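You operate a simulated robot arm through the tools that you are given. There is no shell and no other tool. Be economical: measure what you need, move in short steps, check, and stop when the job is done.

You are at the controls of a simulated robot arm. One attempt, no reset.

Task
Swap the dirty grey filter for the yellow one and clip it in.
Fine: pump off, then plug in the grey cup, and blue valve shut before the white clip comes out; the grey filter goes in the back clear cup. Where these are worked on the way, their far stop is far enough and under half their travel is too little: white clip.

Only the result counts: the job must be done as asked and must still hold three seconds after the hand-in. Knocking over, shifting, dropping, spilling or breaking anything else fails it.

Robot
A 7-joint arm with a two-finger gripper, fixed in place. Base frame: the origin is at the foot of the arm, x ahead of it, y to its left, z up; the work surface is at about z = 0.8. Lengths are in m, angles in rad, forces in N, time in s.
With the tool pointing down near the work surface it reaches from about 0.34 to 0.72 m from the base axis. Its first joint turns from -1.152 to 1.152 rad. Payload 2.45 kg.
Tool frame: the origin (TCP) lies between the finger pads and is the grasp point; the fingertips stand 0.026 m ahead of it; z points along the fingers, y is the line along which they close. Largest opening 0.096 m; the body of the gripper starts 0.069 m behind the TCP.
Orientation is told as [roll, pitch, yaw] about the base's x, y, z axes, in that order, counted from this pose: with the fingers straight down and closing along the base's y, the tool's x points along the base's -x, its y along +y and its z along -z.

Tools
- The arm moves only by the tool drive_tool. Its argument "rows" is a list of rows, each a list of 3 entries, a list of its own where there are three numbers: the shift along the tool's x, y, z in units of 25 mm (1.0 is 25 mm), then the turn, a rotation vector about the tool's x, y, z in units of 5 degrees (1.0 is 5 degrees), then the gripper command, from -1 (shut) to 1 (fully open), values between in proportion. In form: [[[tx, ty, tz], [ax, ay, az], grip], ...]. A call has 1 to 8 rows; each row shifts and turns the commanded pose from where the row before left it, along the tool's axes as they then stand. A call with a number of a shift or a turn outside -1 to 1 is refused whole. A row lasts 0.2 s, in which the tool goes at most 0.05 m and 0.15 rad; a call with a longer step from one row to the next is refused whole, and so is a gripper value outside its range. Where a pose cannot be reached the arm comes as near as it can. A force on the tool above 50 N (or 10 N above the force at the start of the call, whichever is more), or a blocked arm, ends the call early, and 0.2 s more pass. The fingers move at their own pace and stop on an object; they squeeze with about 31 N. The grip force told is the motor's: it shows also when the fingers shut on nothing. Time passes only in rows, and 0.2 s behind the last, so rows that do not move let the fingers close. It gives the time, the measured TCP pose, the force on the tool (base axes), the opening and the grip force at its end, in the units of the frame above (readings bear some noise), with the torque about the TCP (base axes, N m) and any sound that the robot's microphone picked up.
- Cameras (640 x 400 px; columns grow to the right, rows downward): "scene" is fixed at [0.1511, -0.3772, 1.4348]; the picture's right is [0.89, -0.45, 0.00], its down [-0.22, -0.43, -0.87] and it looks along [0.39, 0.78, -0.49] (base axes); focal length 327 px, centre (320, 200). "wrist" rides on the gripper at [0.082, 0.003, -0.098] in the tool frame; the picture's right is [-0.04, 1.00, 0.00], its down [-0.73, -0.03, -0.68] and it looks along [-0.68, -0.03, 0.73] (tool axes); focal length 256 px, centre (320, 200). There is no depth. A picture from a camera that has moved, and an enlarged one, comes with that camera's place and axes in the base frame and with its lens.
- capture(camera): a new picture of that camera. No time passes.
- zoom(camera, box): a new picture of the part [left, top, right, bottom] of that camera's present view, enlarged. No time passes.
- job_done(): hands the job in; it is judged then, once.

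Work in short steps. Places have to be worked out from the pictures, the camera data and where the tool is seen: move nearer, look again, correct. Check each grasp and each placing, and mend what went wrong. You have 120 turns and 84 pictures in all, those below and enlarged ones among them. Open the gripper and draw the arm clear of the work before you hand the job in, unless the task says otherwise; then end with one line.

The tools are called as name(argument=value, ...) on one line, values as JSON. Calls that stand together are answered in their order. drive_tool: Moves the arm, as the interface text tells. Its arguments: {"type":"object","properties":{"rows":{"type":"array","items":{"type":"array"}}},"required":["rows"]} The other tools are called the same way: capture (camera) takes a picture; zoom (camera, box) takes an enlarged picture of a part of a camera's view; job_done () hands the job in.

At the start:

```text
t: 0.0
position: [0.425, 0.0011, 1.2514]
orientation: [-0.002, 0.001, 0.001]
force: [0.3, -0.1, 0.0]
ft_torque: [-0.01, -0.01, 0.01]
finger_gap: 0.0957
grasp_force: 0.1
```

scene: 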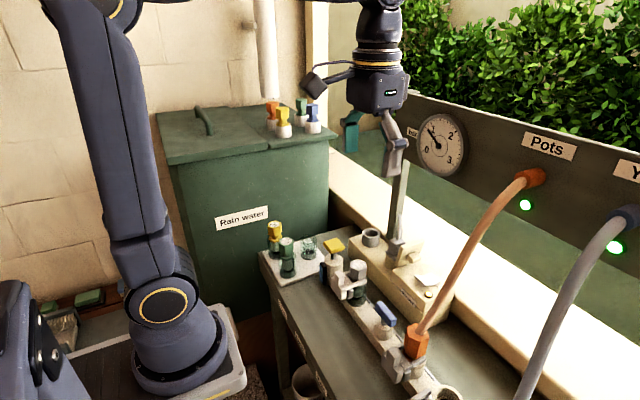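
wrist: 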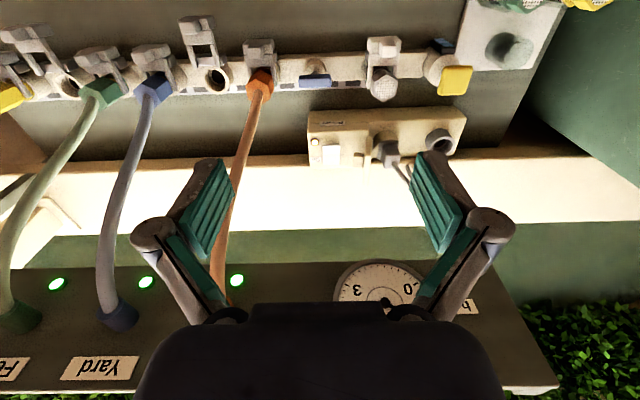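

The scene shows a rail of filter, valve and plugs, with a pump box behind it. I'll enlarge both views to identify the parts.

zoom(camera="scene", box=[250, 210, 470, 400])

zoom(camera="wrist", box=[220, 0, 580, 180])

zoom(camera="scene", box=[250, 200, 370, 310])

```text
2.11 times, centred on (360, 305) of scene
camera zoom: at [0.1511, -0.3772, 1.4348], right [0.89, -0.45, 0.0], down [-0.22, -0.43, -0.87], along [0.39, 0.78, -0.49], focal length 688 px, centre (236, -21)
```

zoom: 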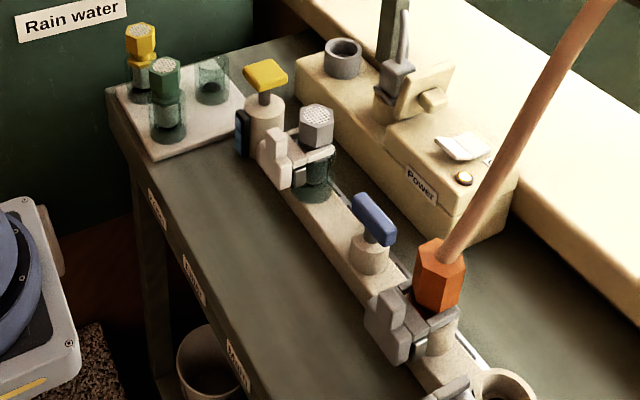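

```text
1.78 times, centred on (400, 90) of wrist
camera zoom: at [0.3425, 0.0044, 1.3499], right [0.04, 1.0, 0.0], down [0.73, -0.03, 0.68], along [0.68, -0.03, -0.73], focal length 455 px, centre (178, 396)
```

zoom: 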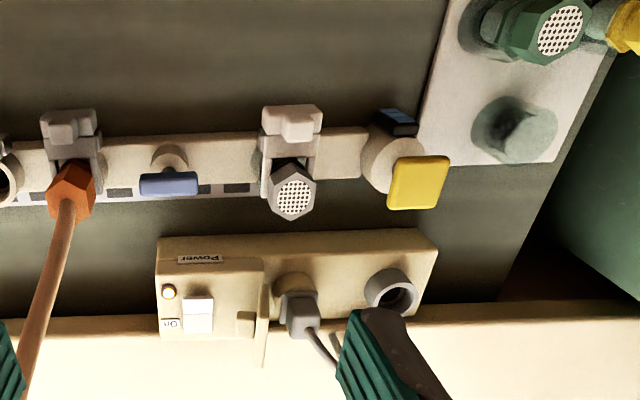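

```text
3.64 times, centred on (310, 255) of scene
camera zoom: at [0.1511, -0.3772, 1.4348], right [0.89, -0.45, 0.0], down [-0.22, -0.43, -0.87], along [0.39, 0.78, -0.49], focal length 1188 px, centre (356, 0)
```

zoom: 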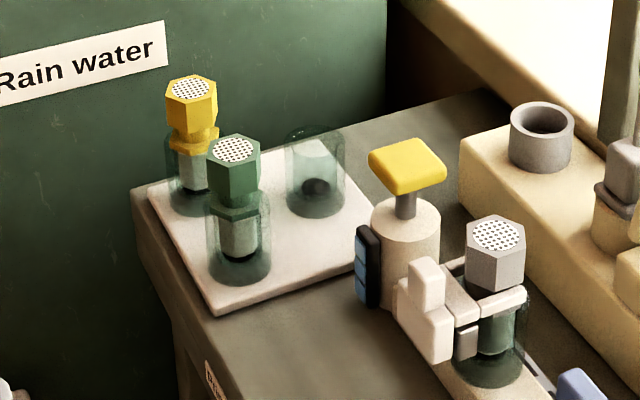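

I triangulated the grey filter top at about (0.486, 0.099, 0.944) and the blue handle at about (0.486, -0.012, 0.898). Next I move lower and to the left for a closer wrist view.

drive_tool(rows=[[[0.2, 0.8, 1], [0, 0, 0], 1], [[0.2, 0.8, 1], [0, 0, 0], 1], [[0.2, 0.8, 1], [0, 0, 0], 1], [[0.2, 0.8, 1], [0, 0, 0], 1], [[0, 0, 0], [0, 0, 0], 1]])

capture(camera="wrist")

zoom(camera="scene", box=[350, 210, 470, 310])

```text
t: 1.2
position: [0.4039, 0.0817, 1.1523]
orientation: [0.001, -0.001, 0.002]
force: [0.8, -0.5, 0.9]
ft_torque: [0.02, -0.02, 0.0]
finger_gap: 0.0958
grasp_force: 0.1
```

```text
78 pictures are left
camera wrist: at [0.3215, 0.0858, 1.2496], right [0.04, 1.0, 0.0], down [0.73, -0.03, 0.68], along [0.68, -0.03, -0.73], focal length 256 px, centre (320, 200)
```

wrist: 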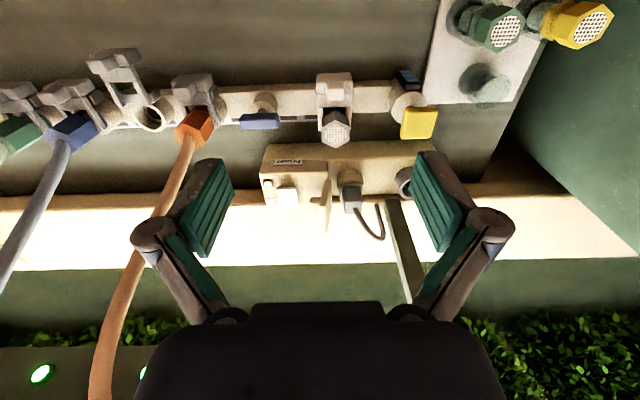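

```text
4.00 times, centred on (410, 260) of scene
camera zoom: at [0.1511, -0.3772, 1.4348], right [0.89, -0.45, 0.0], down [-0.22, -0.43, -0.87], along [0.39, 0.78, -0.49], focal length 1307 px, centre (-40, -40)
```

zoom: 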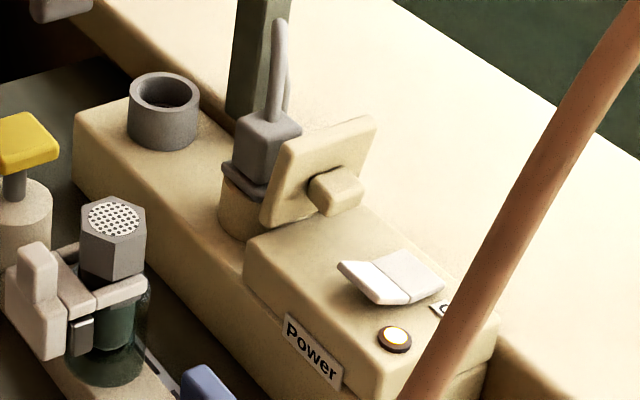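

I'll look closer at the switch, plug and cup from the wrist.

zoom(camera="wrist", box=[240, 70, 440, 220])

```text
2.67 times, centred on (340, 145) of wrist
camera zoom: at [0.3215, 0.0858, 1.2496], right [0.04, 1.0, 0.0], down [0.73, -0.03, 0.68], along [0.68, -0.03, -0.73], focal length 683 px, centre (267, 347)
```

zoom: 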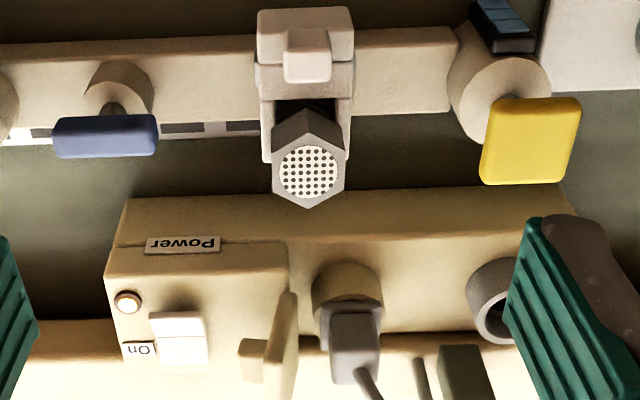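

Next I check the post and cord behind the plug, since they limit how I can approach it.

zoom(camera="scene", box=[330, 120, 470, 290])

zoom(camera="wrist", box=[280, 140, 480, 300])

```text
2.35 times, centred on (400, 205) of scene
camera zoom: at [0.1511, -0.3772, 1.4348], right [0.89, -0.45, 0.0], down [-0.22, -0.43, -0.87], along [0.39, 0.78, -0.49], focal length 769 px, centre (132, 188)
```

zoom: 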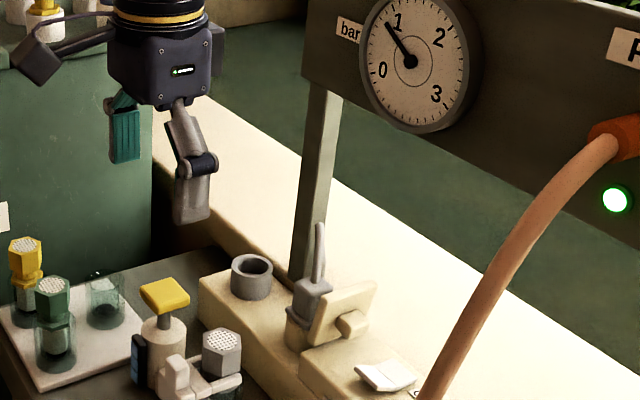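

```text
2.50 times, centred on (380, 220) of wrist
camera zoom: at [0.3215, 0.0858, 1.2496], right [0.04, 1.0, 0.0], down [0.73, -0.03, 0.68], along [0.68, -0.03, -0.73], focal length 640 px, centre (170, 150)
```

zoom: 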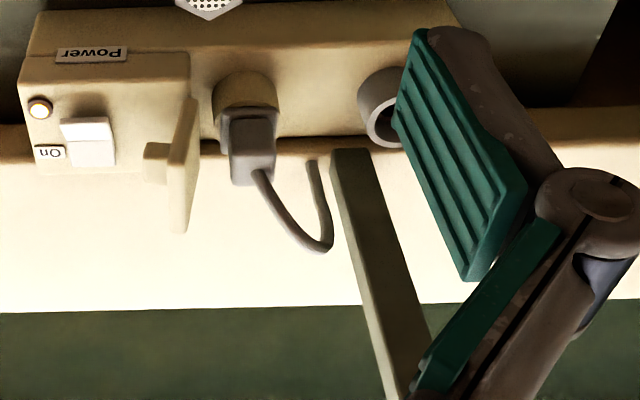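

The rocker's near half is the raised one, so pressing it turns the pump off; I put it at about (0.603, 0.015, 0.916). The gauge panel overhangs at x of about 0.63, so I approach with the tool tilted about 25° from the base side and the fingers shut.

drive_tool(rows=[[[-1, -0.67, 0.3], [0, 0, 0], -1], [[-1, -0.67, 0.3], [0, 0, 0], -1], [[-1, -0.67, 0.3], [0, 0, 0], -1], [[-1, -0.67, 0.3], [0, -1, 0], -1], [[0, 0, 0], [0, -1, 0], -1], [[0, 0, 0], [0, -1, 0], -1], [[0, 0, 0], [0, -1, 0], -1], [[0, 0, 0], [0, -1, 0], -1]])

capture(camera="wrist")

```text
t: 3.0
position: [0.5034, 0.0142, 1.1225]
orientation: [0.0, -0.438, -0.002]
force: [-0.5, -0.6, -0.1]
ft_torque: [-0.03, 0.02, -0.05]
finger_gap: 0.0
grasp_force: 28.5
```

```text
73 pictures are left
camera wrist: at [0.3885, 0.0171, 1.1765], right [0.04, 1.0, 0.02], down [0.38, -0.03, 0.93], along [0.93, -0.03, -0.38], focal length 256 px, centre (320, 200)
```

wrist: 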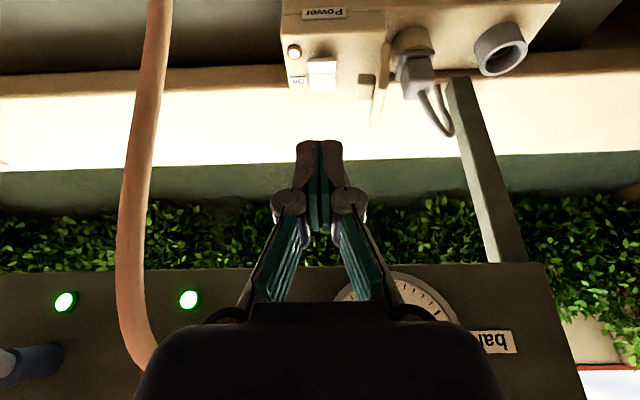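

The rocker is seen at x 0.597 to 0.64, y of about 0.015. I move to just above its near half.

drive_tool(rows=[[[-0.126, 0, 0.928], [0, 0, 0], -1], [[-0.126, 0, 0.928], [0, 0, 0], -1], [[-0.126, 0, 0.928], [0, 0, 0], -1], [[-0.126, 0, 0.928], [0, 0, 0], -1], [[-0.126, 0, 0.928], [0, 0, 0], -1], [[-0.126, 0, 0.928], [0, 0, 0], -1], [[-0.126, 0, 0.928], [0, 0, 0], -1], [[-0.126, 0, 0.928], [0, 0, 0], -1]])

zoom(camera="scene", box=[350, 190, 470, 310])

capture(camera="wrist")

```text
t: 4.8
position: [0.6061, 0.015, 0.9662]
orientation: [0.0, -0.436, 0.001]
force: [-0.1, -0.1, -0.3]
ft_torque: [0.01, -0.02, 0.02]
finger_gap: 0.0001
grasp_force: 28.2
```

```text
3.33 times, centred on (410, 250) of scene
camera zoom: at [0.1511, -0.3772, 1.4348], right [0.89, -0.45, 0.0], down [-0.22, -0.43, -0.87], along [0.39, 0.78, -0.49], focal length 1089 px, centre (20, 33)
```

zoom: 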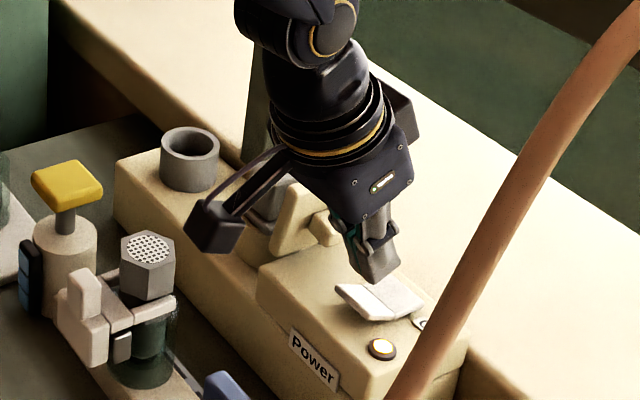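

```text
71 pictures are left
camera wrist: at [0.4897, 0.0185, 1.0192], right [0.04, 1.0, 0.02], down [0.38, -0.03, 0.93], along [0.93, -0.03, -0.38], focal length 256 px, centre (320, 200)
```

wrist: 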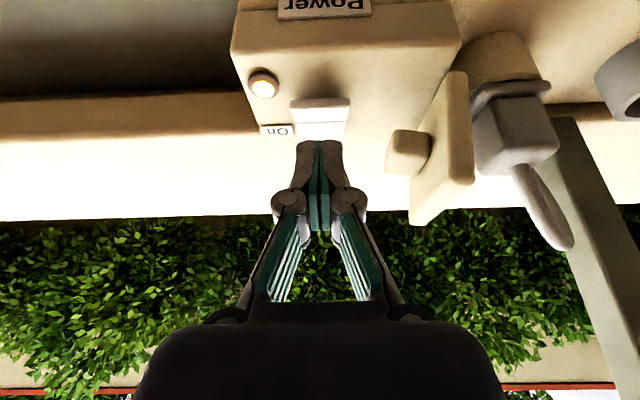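

The tip is over the rocker. I lower it in 5 mm steps onto the near half.

drive_tool(rows=[[[0.23, 0, 0.113], [0, 0, 0], -1], [[0.085, 0, 0.181], [0, 0, 0], -1], [[0.085, 0, 0.181], [0, 0, 0], -1], [[0.085, 0, 0.181], [0, 0, 0], -1]])

```text
t: 5.8
position: [0.6011, 0.0155, 0.9444]
orientation: [0.0, -0.434, 0.001]
force: [-0.5, 1.1, 0.3]
ft_torque: [-0.01, 0.02, -0.02]
finger_gap: 0.006
grasp_force: 28.9
```

The finger gap reads 6 mm, which is odd, so I take a look.

zoom(camera="wrist", box=[220, 60, 420, 220])

zoom(camera="scene", box=[380, 230, 460, 290])

```text
2.50 times, centred on (320, 140) of wrist
camera zoom: at [0.4856, 0.0175, 0.9984], right [0.04, 1.0, 0.02], down [0.38, -0.03, 0.93], along [0.93, -0.03, -0.38], focal length 640 px, centre (320, 350)
```

zoom: 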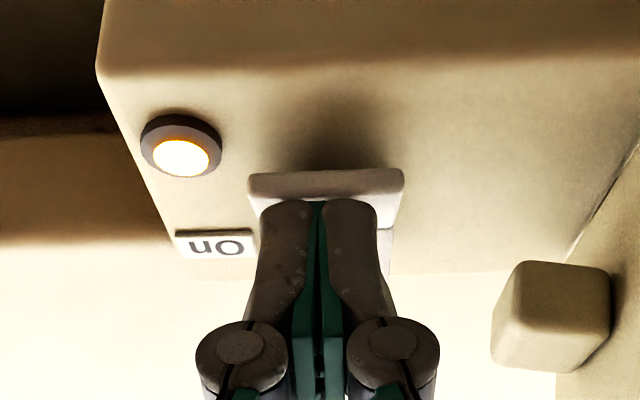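

```text
6.67 times, centred on (420, 260) of scene
camera zoom: at [0.1511, -0.3772, 1.4348], right [0.89, -0.45, 0.0], down [-0.22, -0.43, -0.87], along [0.39, 0.78, -0.49], focal length 2178 px, centre (-347, -200)
```

zoom: 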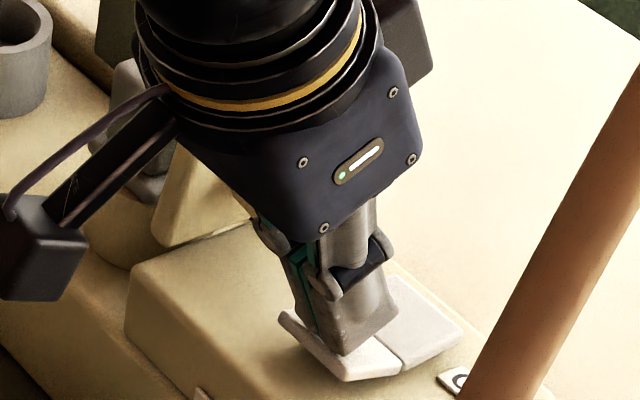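

It has just touched the raised half, and the light is still on. I press further.

drive_tool(rows=[[[0.1, 0, 0.09], [0, 0, 0], -1], [[0.068, 0, 0.145], [0, 0, 0], -1], [[0.068, 0, 0.145], [0, 0, 0], -1]])

zoom(camera="wrist", box=[220, 60, 420, 220])

```text
t: 6.6
position: [0.5999, 0.0131, 0.9356]
orientation: [0.0, -0.44, 0.0]
force: [-16.0, 0.8, 32.0]
ft_torque: [-0.02, 0.48, 0.0]
finger_gap: 0.0061
grasp_force: 28.5
```

```text
2.50 times, centred on (320, 140) of wrist
camera zoom: at [0.4841, 0.0168, 0.9891], right [0.04, 1.0, 0.02], down [0.37, -0.03, 0.93], along [0.93, -0.03, -0.37], focal length 640 px, centre (320, 350)
```

zoom: 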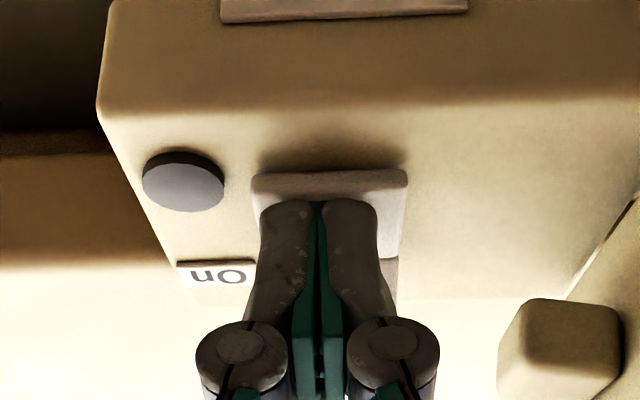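

The light is off, so the pump is off. I retreat up and back, then move left in front of the plug with the fingers partly open.

drive_tool(rows=[[[-0.117, 0, -1], [0, 0, 0], -1], [[-0.117, 0, -1], [0, 0, 0], -1], [[-0.117, 0, -1], [0, 0, 0], -1], [[-0.117, 0, -1], [0, 0, 0], -1], [[0, 1, 0], [0, 0, 0], 0.3], [[0, 1, 0], [0, 0, 0], 0.3], [[0, 1, 0], [0, 0, 0], 0.3], [[0, 1, 0], [0, 0, 0], 0.3]])

capture(camera="wrist")

zoom(camera="scene", box=[350, 190, 470, 310])

```text
t: 8.4
position: [0.5678, 0.1154, 1.0281]
orientation: [0.0, -0.435, 0.0]
force: [0.2, 0.6, 0.2]
ft_torque: [-0.05, 0.03, -0.01]
finger_gap: 0.0627
grasp_force: 0.0
```

```text
67 pictures are left
camera wrist: at [0.453, 0.1186, 1.0835], right [0.04, 1.0, 0.02], down [0.38, -0.03, 0.93], along [0.93, -0.03, -0.38], focal length 256 px, centre (320, 200)
```

wrist: 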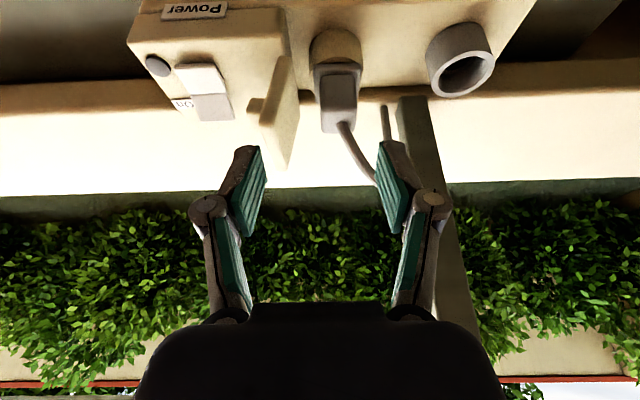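

```text
3.33 times, centred on (410, 250) of scene
camera zoom: at [0.1511, -0.3772, 1.4348], right [0.89, -0.45, 0.0], down [-0.22, -0.43, -0.87], along [0.39, 0.78, -0.49], focal length 1089 px, centre (20, 33)
```

zoom: 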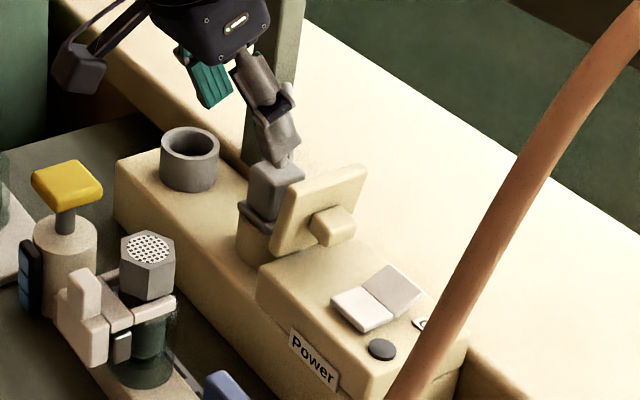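

I zoom in on the plug and cup.

zoom(camera="wrist", box=[250, 10, 510, 200])

zoom(camera="scene", box=[380, 220, 440, 280])

```text
2.11 times, centred on (380, 105) of wrist
camera zoom: at [0.453, 0.1186, 1.0835], right [0.04, 1.0, 0.02], down [0.38, -0.03, 0.93], along [0.93, -0.03, -0.38], focal length 539 px, centre (194, 400)
```

zoom: 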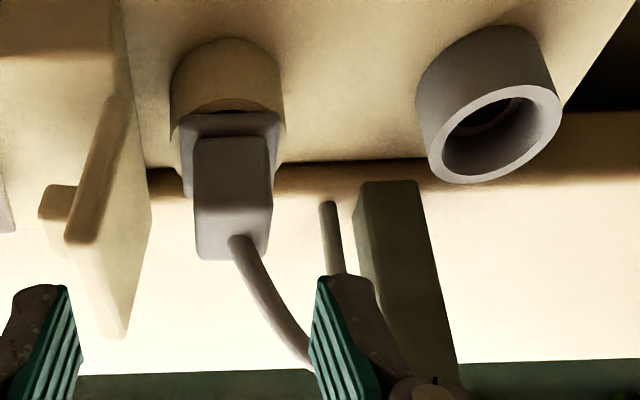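

```text
6.67 times, centred on (410, 250) of scene
camera zoom: at [0.1511, -0.3772, 1.4348], right [0.89, -0.45, 0.0], down [-0.22, -0.43, -0.87], along [0.39, 0.78, -0.49], focal length 2178 px, centre (-280, -133)
```

zoom: 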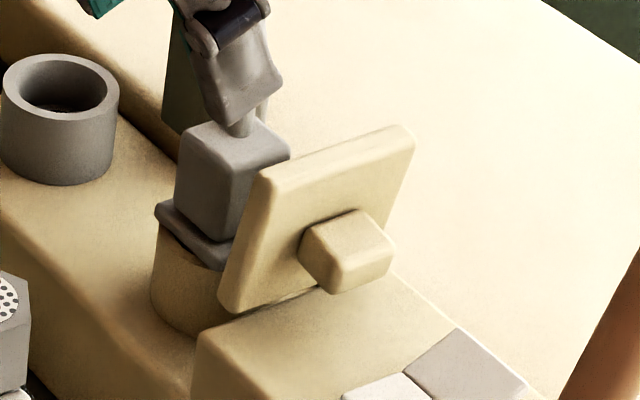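

The plug body is about 27 mm wide with its top at (0.622, 0.130, 0.942), and the open lid lies close on its right. I approach along the tool axis with a 41 mm opening.

drive_tool(rows=[[[-0.27, 0.62, 0.28], [0, 0, 0], -0.14], [[0, 0, 0], [0, 0, 0], -0.14], [[0, 0, 0.8], [0, 0, 0], -0.14], [[0, 0, 0.8], [0, 0, 0], -0.14]])

capture(camera="wrist")

zoom(camera="scene", box=[380, 210, 450, 280])

```text
t: 9.4
position: [0.5935, 0.13, 0.9888]
orientation: [0.001, -0.436, 0.001]
force: [-1.1, 0.6, -0.6]
ft_torque: [-0.03, -0.03, -0.01]
finger_gap: 0.0412
grasp_force: 0.0
```

```text
63 pictures are left
camera wrist: at [0.4777, 0.1332, 1.0435], right [0.04, 1.0, 0.02], down [0.38, -0.03, 0.93], along [0.93, -0.03, -0.38], focal length 256 px, centre (320, 200)
```

wrist: 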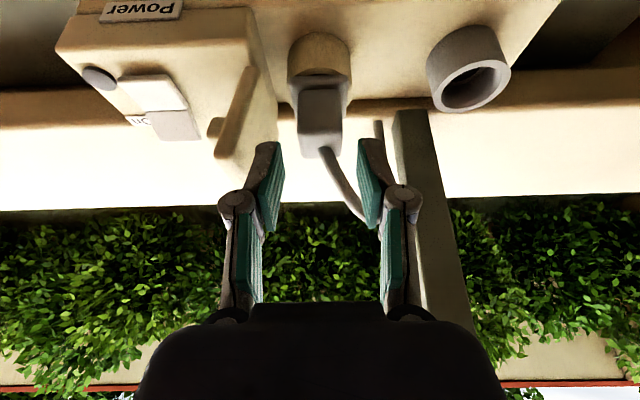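

```text
5.71 times, centred on (415, 245) of scene
camera zoom: at [0.1511, -0.3772, 1.4348], right [0.89, -0.45, 0.0], down [-0.22, -0.43, -0.87], along [0.39, 0.78, -0.49], focal length 1867 px, centre (-223, -57)
```

zoom: 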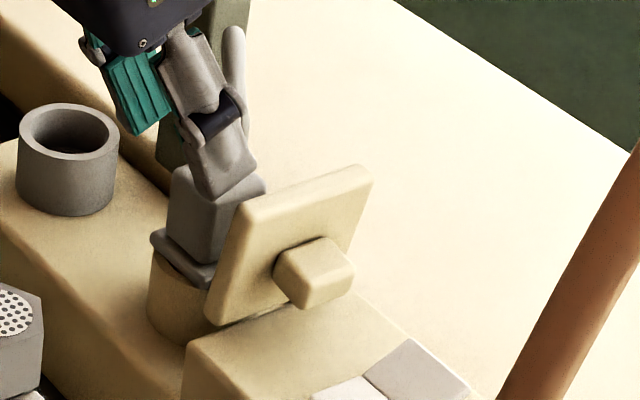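

Alignment is good. I advance 50 mm along the tool axis.

drive_tool(rows=[[[0, 0, 0.5], [0, 0, 0], -0.14], [[0, 0, 0.5], [0, 0, 0], -0.14], [[0, 0, 0.5], [0, 0, 0], -0.14], [[0, 0, 0.5], [0, 0, 0], -0.14]])

capture(camera="wrist")

zoom(camera="scene", box=[380, 210, 450, 280])

```text
t: 10.4
position: [0.6165, 0.1301, 0.943]
orientation: [-0.001, -0.437, 0.001]
force: [0.3, 0.8, -0.4]
ft_torque: [-0.03, -0.03, 0.02]
finger_gap: 0.0409
grasp_force: 0.1
```

```text
61 pictures are left
camera wrist: at [0.5004, 0.1328, 0.9974], right [0.04, 1.0, 0.02], down [0.38, -0.03, 0.93], along [0.93, -0.03, -0.38], focal length 256 px, centre (320, 200)
```

wrist: 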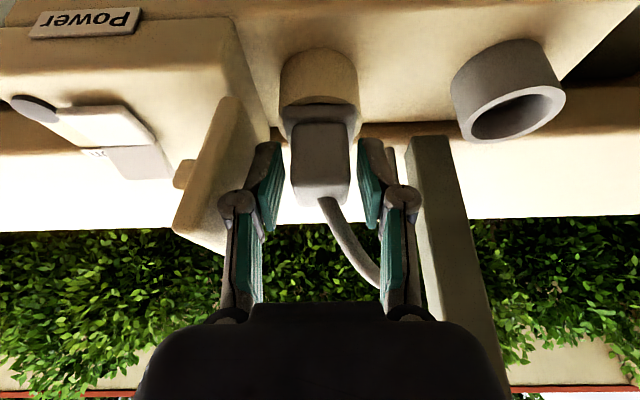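

```text
5.71 times, centred on (415, 245) of scene
camera zoom: at [0.1511, -0.3772, 1.4348], right [0.89, -0.45, 0.0], down [-0.22, -0.43, -0.87], along [0.39, 0.78, -0.49], focal length 1867 px, centre (-223, -57)
```

zoom: 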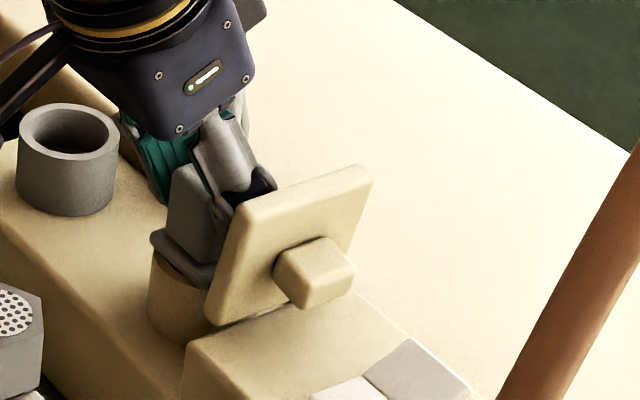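

Fingers straddle the plug body without contact. I close on it.

drive_tool(rows=[[[0, 0, 0], [0, 0, 0], -1], [[0, 0, 0], [0, 0, 0], -1], [[0, 0, 0], [0, 0, 0], -1]])

```text
t: 11.2
position: [0.6154, 0.1298, 0.9425]
orientation: [-0.001, -0.437, 0.0]
force: [-0.3, 0.1, 0.7]
ft_torque: [-0.02, -0.02, 0.04]
finger_gap: 0.0291
grasp_force: 31.1
```

Gripped at 29 mm. I lift the plug straight up by 50 mm.

drive_tool(rows=[[[-0.169, 0, -0.362], [0, 0, 0], -1], [[-0.169, 0, -0.362], [0, 0, 0], -1], [[-0.169, 0, -0.362], [0, 0, 0], -1], [[-0.169, 0, -0.362], [0, 0, 0], -1], [[-0.169, 0, -0.362], [0, 0, 0], -1]])

capture(camera="wrist")

zoom(camera="scene", box=[360, 190, 450, 280])

```text
t: 12.4
position: [0.6156, 0.1287, 0.993]
orientation: [0.0, -0.435, 0.002]
force: [-0.4, -0.5, -0.5]
ft_torque: [-0.01, 0.02, -0.02]
finger_gap: 0.0291
grasp_force: 31.1
```

```text
59 pictures are left
camera wrist: at [0.5, 0.1316, 1.0484], right [0.04, 1.0, 0.02], down [0.38, -0.03, 0.93], along [0.93, -0.03, -0.38], focal length 256 px, centre (320, 200)
```

wrist: 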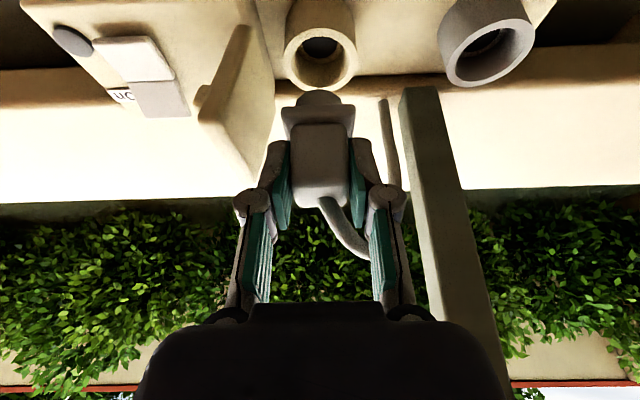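

```text
4.44 times, centred on (405, 235) of scene
camera zoom: at [0.1511, -0.3772, 1.4348], right [0.89, -0.45, 0.0], down [-0.22, -0.43, -0.87], along [0.39, 0.78, -0.49], focal length 1452 px, centre (-58, 44)
```

zoom: 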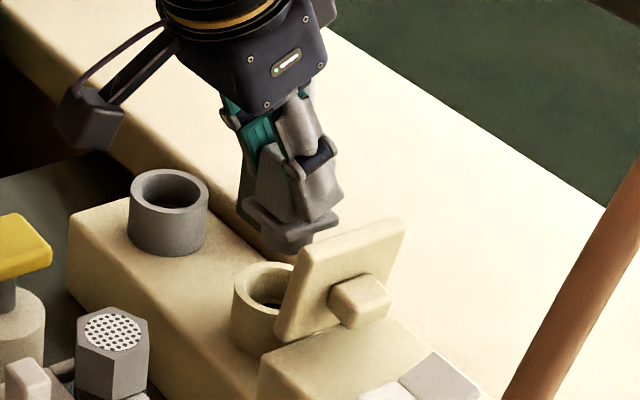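

The plug is out. The cup centre comes to about (0.607, 0.222), so I move left above it and verify.

drive_tool(rows=[[[0.07, 0.92, -0.035], [0, 0, 0], -1], [[0.07, 0.92, -0.035], [0, 0, 0], -1], [[0.07, 0.92, -0.035], [0, 0, 0], -1], [[0.07, 0.92, -0.035], [0, 0, 0], -1], [[0, 0, 0], [0, 0, 0], -1]])

zoom(camera="wrist", box=[220, 0, 420, 220])

zoom(camera="scene", box=[330, 190, 420, 280])

```text
t: 13.6
position: [0.6096, 0.2221, 0.9934]
orientation: [-0.001, -0.438, 0.002]
force: [-0.5, 0.2, -0.4]
ft_torque: [-0.04, -0.01, 0.01]
finger_gap: 0.0292
grasp_force: 30.9
```

```text
1.82 times, centred on (320, 110) of wrist
camera zoom: at [0.4924, 0.2249, 1.0486], right [0.04, 1.0, 0.02], down [0.38, -0.03, 0.93], along [0.93, -0.03, -0.38], focal length 465 px, centre (320, 364)
```

zoom: 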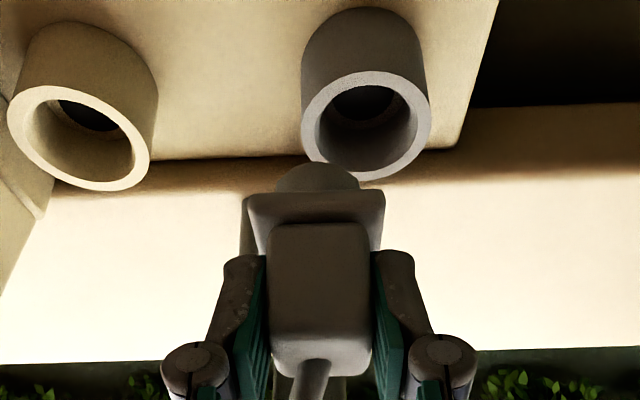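

```text
4.44 times, centred on (375, 235) of scene
camera zoom: at [0.1511, -0.3772, 1.4348], right [0.89, -0.45, 0.0], down [-0.22, -0.43, -0.87], along [0.39, 0.78, -0.49], focal length 1452 px, centre (76, 44)
```

zoom: 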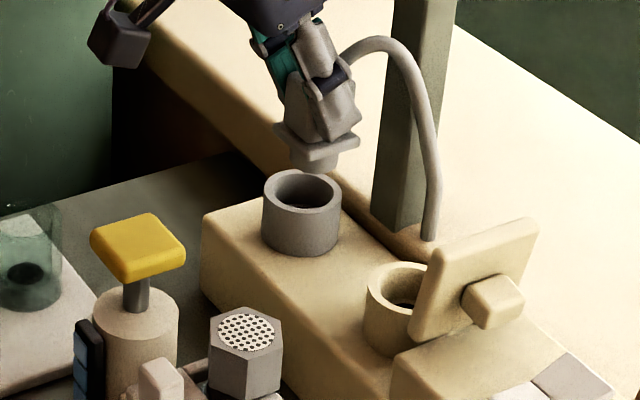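

The cup is in fact at about (0.617, 0.237), in line with the socket. I correct the position and look again.

drive_tool(rows=[[[-0.22, 0.56, 0.1], [0, 0, 0], -1], [[0, 0, 0], [0, 0, 0], -1]])

zoom(camera="wrist", box=[220, 0, 420, 220])

zoom(camera="scene", box=[330, 190, 420, 280])

```text
t: 14.2
position: [0.614, 0.2373, 0.993]
orientation: [0.001, -0.435, 0.0]
force: [-0.2, -0.3, -0.6]
ft_torque: [0.03, 0.02, 0.01]
finger_gap: 0.0291
grasp_force: 30.7
```

```text
1.82 times, centred on (320, 110) of wrist
camera zoom: at [0.4983, 0.2401, 1.0488], right [0.04, 1.0, 0.02], down [0.38, -0.03, 0.93], along [0.93, -0.03, -0.38], focal length 465 px, centre (320, 364)
```

zoom: 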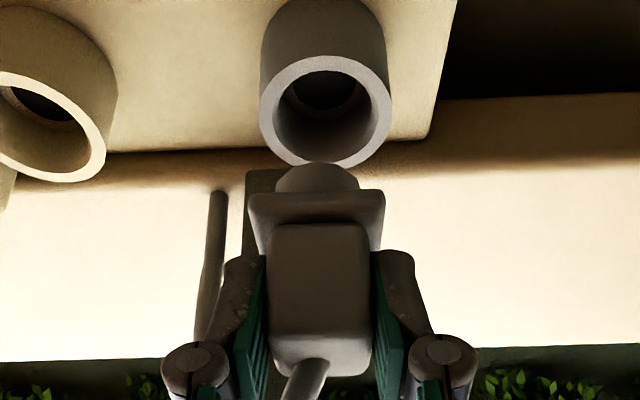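

```text
4.44 times, centred on (375, 235) of scene
camera zoom: at [0.1511, -0.3772, 1.4348], right [0.89, -0.45, 0.0], down [-0.22, -0.43, -0.87], along [0.39, 0.78, -0.49], focal length 1452 px, centre (76, 44)
```

zoom: 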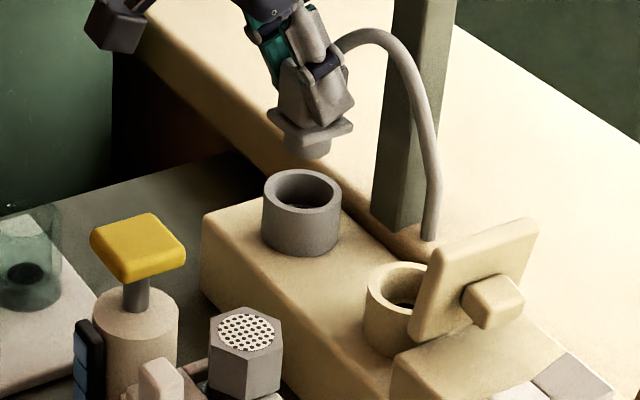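

Lined up with the cup. I lower straight down.

drive_tool(rows=[[[0.1, 0.04, 0.396], [0, 0, 0], -1], [[0.169, 0, 0.362], [0, 0, 0], -1], [[0.169, 0, 0.362], [0, 0, 0], -1], [[0.169, 0, 0.362], [0, 0, 0], -1]])

zoom(camera="scene", box=[330, 190, 420, 280])

```text
t: 15.2
position: [0.6156, 0.237, 0.9548]
orientation: [0.001, -0.438, 0.0]
force: [0.3, 1.1, -0.4]
ft_torque: [-0.01, 0.0, -0.03]
finger_gap: 0.0291
grasp_force: 30.8
```

```text
4.44 times, centred on (375, 235) of scene
camera zoom: at [0.1511, -0.3772, 1.4348], right [0.89, -0.45, 0.0], down [-0.22, -0.43, -0.87], along [0.39, 0.78, -0.49], focal length 1452 px, centre (76, 44)
```

zoom: 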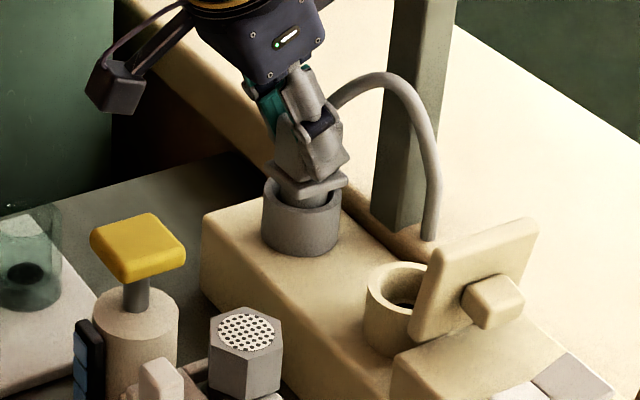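

The pin is inside the cup with no force. I continue down in small steps until the flange seats.

drive_tool(rows=[[[0.068, 0, 0.145], [0, 0, 0], -1], [[0.068, 0, 0.145], [0, 0, 0], -1], [[0.05, 0, 0.11], [0, 0, 0], -1]])

```text
t: 16.0
position: [0.6153, 0.2371, 0.9425]
orientation: [0.002, -0.436, 0.003]
force: [2.1, 4.8, 0.5]
ft_torque: [0.18, -0.07, -0.03]
finger_gap: 0.0293
grasp_force: 31.0
```

drive_tool(rows=[[[0.034, 0.08, 0.073], [0, 0, 0], -1], [[0.034, 0, 0.073], [0, 0, 0], -1]])

zoom(camera="scene", box=[340, 210, 400, 270])

zoom(camera="wrist", box=[220, 20, 420, 220])

```text
t: 16.6
position: [0.6168, 0.2373, 0.941]
orientation: [0.0, -0.443, -0.001]
force: [-2.2, -3.5, 21.4]
ft_torque: [-0.08, -0.18, -0.05]
finger_gap: 0.0293
grasp_force: 31.4
```

```text
6.67 times, centred on (370, 240) of scene
camera zoom: at [0.1505, -0.3775, 1.4348], right [0.89, -0.45, 0.0], down [-0.22, -0.43, -0.87], along [0.39, 0.78, -0.49], focal length 2178 px, centre (-13, -67)
```

zoom: 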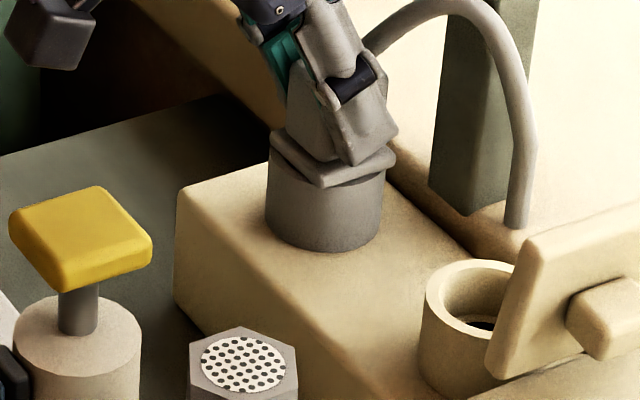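

```text
2.00 times, centred on (320, 120) of wrist
camera zoom: at [0.5006, 0.2406, 0.9944], right [0.04, 1.0, 0.02], down [0.37, -0.03, 0.93], along [0.93, -0.03, -0.37], focal length 512 px, centre (320, 360)
```

zoom: 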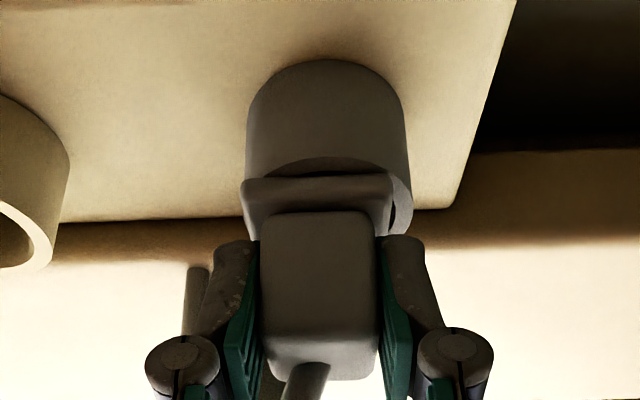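

The flange is seated on the cup rim with 21 N. I release and back off along the tool axis.

drive_tool(rows=[[[0, 0, -0.06], [0, 0, 0], 0], [[0, 0, 0], [0, 0, 0], 0], [[0, 0, -0.8], [0, 0, 0], 0], [[0, 0, -0.9], [0, 0, 0], 0], [[0, 0, -0.9], [0, 0, 0], 0], [[0, 0, -0.9], [0, 0, 0], 0]])

capture(camera="wrist")

zoom(camera="scene", box=[340, 210, 440, 340])

```text
t: 18.0
position: [0.5765, 0.2382, 1.0189]
orientation: [0.0, -0.436, 0.003]
force: [1.0, -0.6, 0.1]
ft_torque: [0.02, -0.02, 0.0]
finger_gap: 0.0479
grasp_force: 0.1
```

```text
50 pictures are left
camera wrist: at [0.46, 0.2411, 1.0741], right [0.04, 1.0, 0.02], down [0.38, -0.03, 0.93], along [0.93, -0.03, -0.38], focal length 256 px, centre (320, 200)
```

wrist: 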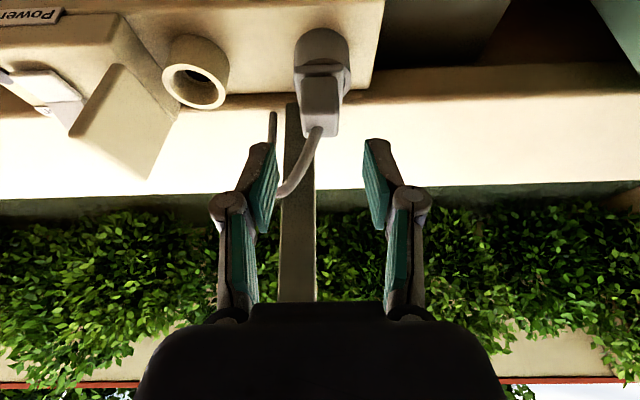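

```text
3.08 times, centred on (390, 275) of scene
camera zoom: at [0.1511, -0.3772, 1.4348], right [0.89, -0.45, 0.0], down [-0.22, -0.43, -0.87], along [0.39, 0.78, -0.49], focal length 1005 px, centre (105, -31)
```

zoom: 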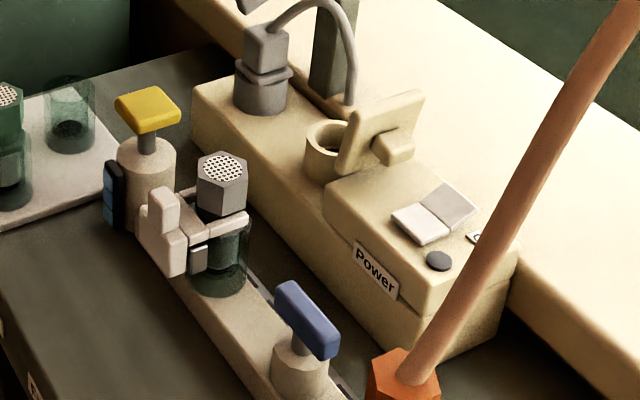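

The plug stands in the grey cup. Next is the blue valve: I back off, bring the tool upright and move above it.

drive_tool(rows=[[[0.6, -1, -0.5], [0, 1, 0], 0], [[0.6, -1, -0.5], [0, 1, 0], 0], [[0.6, -1, -0.5], [0, 1, 0], 0], [[0.6, -1, -0.5], [0, 1, 0], 0], [[0.6, -1, -0.5], [0, 1, 0], 0], [[0, -1, 0], [0, 0, 0], 0], [[0, -1, 0], [0, 0, 0], 0], [[0, -1, 0], [0, 0, 0], 0]])

drive_tool(rows=[[[0, -1, 0], [0, 0, 0], 0], [[0, -1, 0], [0, 0, 0], 0]])

capture(camera="wrist")

```text
t: 19.8
position: [0.4894, 0.0374, 1.0585]
orientation: [0.0, 0.001, 0.001]
force: [0.6, -0.2, 0.4]
ft_torque: [0.0, -0.01, -0.02]
finger_gap: 0.048
grasp_force: 0.0
```

```text
t: 20.4
position: [0.49, -0.0132, 1.0588]
orientation: [0.0, 0.001, 0.002]
force: [-0.5, 0.0, 0.0]
ft_torque: [0.04, -0.02, 0.01]
finger_gap: 0.0481
grasp_force: 0.1
```

```text
48 pictures are left
camera wrist: at [0.4069, -0.0091, 1.157], right [0.04, 1.0, 0.0], down [0.73, -0.03, 0.68], along [0.68, -0.03, -0.73], focal length 256 px, centre (320, 200)
```

wrist: 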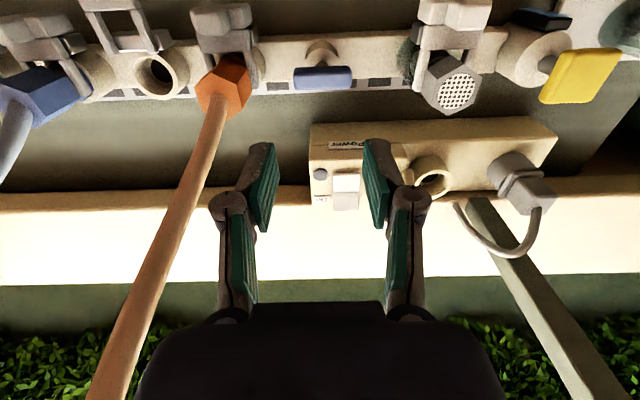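

I enlarge the blue valve to look for a stop and its handle geometry.

zoom(camera="wrist", box=[250, 20, 400, 120])

zoom(camera="scene", box=[350, 280, 430, 350])

```text
4.00 times, centred on (325, 70) of wrist
camera zoom: at [0.4069, -0.0091, 1.157], right [0.04, 1.0, 0.0], down [0.73, -0.03, 0.68], along [0.68, -0.03, -0.73], focal length 1024 px, centre (300, 720)
```

zoom: 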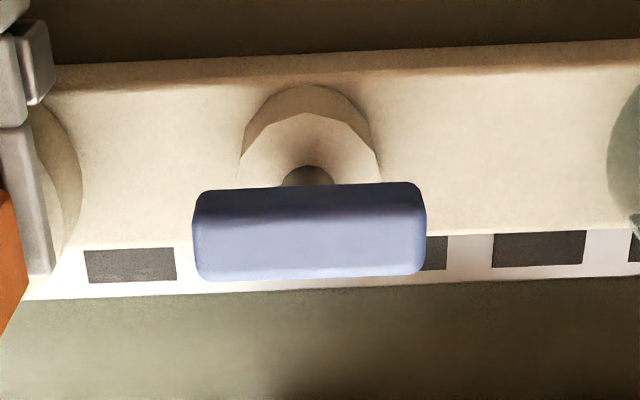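

```text
5.71 times, centred on (390, 315) of scene
camera zoom: at [0.1511, -0.3772, 1.4348], right [0.89, -0.45, 0.0], down [-0.22, -0.43, -0.87], along [0.39, 0.78, -0.49], focal length 1867 px, centre (-80, -457)
```

zoom: 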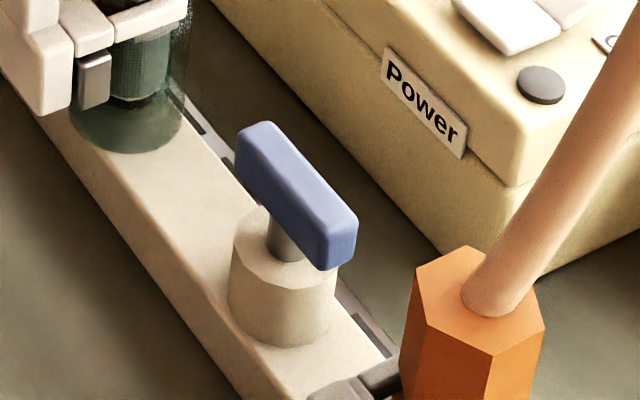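

The handle lies along the rail (open) at about (0.489, -0.010, 0.894). I turn the tool a quarter turn at this height so the fingers close across the bar, with the camera swinging to the left side.

drive_tool(rows=[[[0, 0, 0], [0, 0, 1], 0], [[0, 0, 0], [0, 0, 1], 0], [[0, 0, 0], [0, 0, 1], 0], [[0, 0, 0], [0, 0, 1], 0], [[0, 0, 0], [0, 0, 1], 0], [[0, 0, 0], [0, 0, 1], 0], [[0, 0, 0], [0, 0, 1], 0], [[0, 0, 0], [0, 0, 1], 0]])

drive_tool(rows=[[[0, 0, 0], [0, 0, 1], 0], [[0, 0, 0], [0, 0, 1], 0], [[0, 0, 0], [0, 0, 1], 0], [[0, 0, 0], [0, 0, 1], 0], [[0, 0, 0], [0, 0, 1], 0], [[0, 0, 0], [0, 0, 1], 0], [[0, 0, 0], [0, 0, 1], 0], [[0, 0, 0], [0, 0, 1], 0]])

drive_tool(rows=[[[0, 0, 0], [0, 0, 1], -0.15], [[0, 0, 0], [0, 0, 1], -0.15], [[0, 0, 0], [0, 0, 0], -0.15]])

capture(camera="wrist")

```text
t: 22.2
position: [0.4895, -0.0116, 1.0599]
orientation: [0.001, 0.0, -0.701]
force: [-0.3, -0.1, -0.7]
ft_torque: [-0.01, -0.01, -0.02]
finger_gap: 0.0482
grasp_force: 0.1
```

```text
t: 24.0
position: [0.4888, -0.0112, 1.0592]
orientation: [0.0, 0.0, -1.397]
force: [0.4, 0.3, -0.8]
ft_torque: [0.0, 0.01, 0.0]
finger_gap: 0.0479
grasp_force: 0.1
```

```text
t: 24.8
position: [0.4898, -0.01, 1.0596]
orientation: [0.001, 0.0, -1.571]
force: [-1.0, 0.2, 0.1]
ft_torque: [0.02, 0.02, 0.0]
finger_gap: 0.0407
grasp_force: 0.0
```

```text
45 pictures are left
camera wrist: at [0.4928, 0.0702, 1.1581], right [1.0, -0.04, 0.0], down [-0.03, -0.73, 0.68], along [-0.03, -0.68, -0.73], focal length 256 px, centre (320, 200)
```

wrist: 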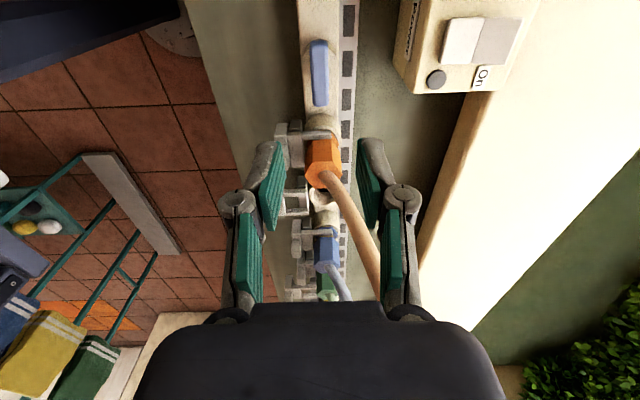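

The handle is centred at about (0.488, -0.008). I lower over it.

drive_tool(rows=[[[0.08, -0.08, 1], [0, 0, 0], -0.15], [[0, 0, 1], [0, 0, 0], -0.15], [[0, 0, 1], [0, 0, 0], -0.15], [[0, 0, 1], [0, 0, 0], -0.15], [[0, 0, 0.6], [0, 0, 0], -0.15]])

zoom(camera="scene", box=[340, 260, 440, 350])

capture(camera="wrist")

```text
t: 26.0
position: [0.4872, -0.0089, 0.9447]
orientation: [-0.002, 0.0, -1.57]
force: [0.5, -0.3, 0.0]
ft_torque: [0.01, -0.01, -0.01]
finger_gap: 0.0406
grasp_force: 0.0
```

```text
4.44 times, centred on (390, 305) of scene
camera zoom: at [0.1511, -0.3772, 1.4348], right [0.89, -0.45, 0.0], down [-0.22, -0.43, -0.87], along [0.39, 0.78, -0.49], focal length 1452 px, centre (9, -267)
```

zoom: 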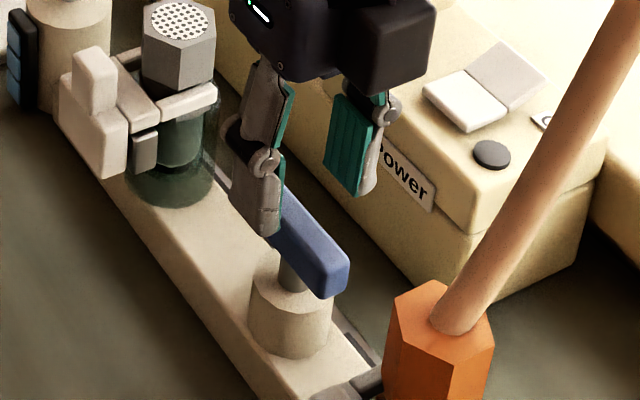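

```text
43 pictures are left
camera wrist: at [0.491, 0.0727, 1.0431], right [1.0, -0.04, 0.0], down [-0.03, -0.73, 0.68], along [-0.03, -0.68, -0.73], focal length 256 px, centre (320, 200)
```

wrist: 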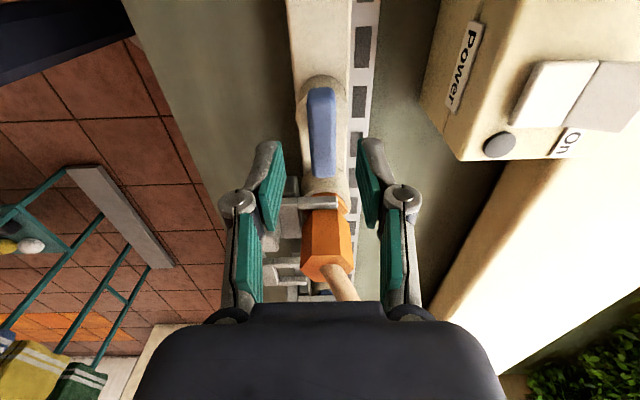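

Aligned across the bar. I lower the rest and grip.

drive_tool(rows=[[[-0.04, 0.04, 0.5], [0, 0, 0], -0.15], [[0, 0, 0.5], [0, 0, 0], -0.15], [[0, 0, 0.45], [0, 0, 0], -0.15], [[0, 0, 0], [0, 0, 0], -1], [[0, 0, 0], [0, 0, 0], -1], [[0, 0, 0], [0, 0, 0], -1]])

```text
t: 27.4
position: [0.4895, -0.0105, 0.9099]
orientation: [0.001, 0.0, -1.572]
force: [0.2, -1.7, -2.0]
ft_torque: [0.54, -0.01, 0.02]
finger_gap: 0.0167
grasp_force: 41.8
```

Gripped (16.7 mm). I turn it 15° counter-clockwise seen from above and watch the torque.

drive_tool(rows=[[[0, 0, 0], [0, 0, -1], -1], [[0, 0, 0], [0, 0, -1], -1], [[0, 0, 0], [0, 0, -1], -1]])

```text
t: 28.2
position: [0.4898, -0.0104, 0.9092]
orientation: [0.002, 0.001, -1.31]
force: [3.4, -1.3, 0.8]
ft_torque: [0.21, -0.09, -1.72]
finger_gap: 0.0231
grasp_force: 44.9
```

The gap grew and the torque rose to 1.7 N·m, so the handle resists this way. I turn back and try 15° the other way.

drive_tool(rows=[[[0, 0, 0], [0, 0, 1], -1], [[0, 0, 0], [0, 0, 1], -1], [[0, 0, 0], [0, 0, 1], -1], [[0, 0, 0], [0, 0, 1], -1], [[0, 0, 0], [0, 0, 1], -1], [[0, 0, 0], [0, 0, 1], -1]])

zoom(camera="scene", box=[340, 260, 440, 350])

```text
t: 29.6
position: [0.4905, -0.0103, 0.908]
orientation: [0.002, -0.001, -1.832]
force: [10.4, 4.4, 4.1]
ft_torque: [-0.52, -0.13, 0.01]
finger_gap: 0.0168
grasp_force: 42.8
```

```text
4.44 times, centred on (390, 305) of scene
camera zoom: at [0.1513, -0.3771, 1.4348], right [0.89, -0.45, 0.0], down [-0.22, -0.43, -0.87], along [0.39, 0.78, -0.49], focal length 1452 px, centre (9, -267)
```

zoom: 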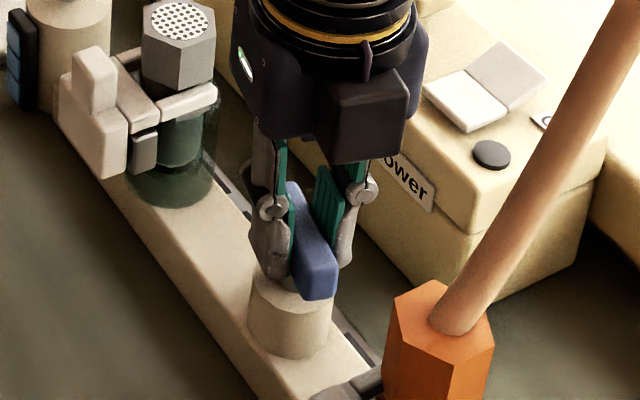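

The handle turns freely clockwise. I continue.

drive_tool(rows=[[[0, 0.04, 0], [0, 0, 1], -1], [[0, 0, 0], [0, 0, 1], -1], [[0, 0, 0], [0, 0, 1], -1], [[0, 0, 0], [0, 0, 1], -1], [[0, 0, 0], [0, 0, 1], -1], [[0, 0, 0], [0, 0, 1], -1]])

```text
t: 31.0
position: [0.489, -0.0103, 0.9099]
orientation: [-0.002, 0.001, -2.357]
force: [3.3, 10.9, 7.0]
ft_torque: [0.42, -0.13, 0.02]
finger_gap: 0.0167
grasp_force: 42.2
```

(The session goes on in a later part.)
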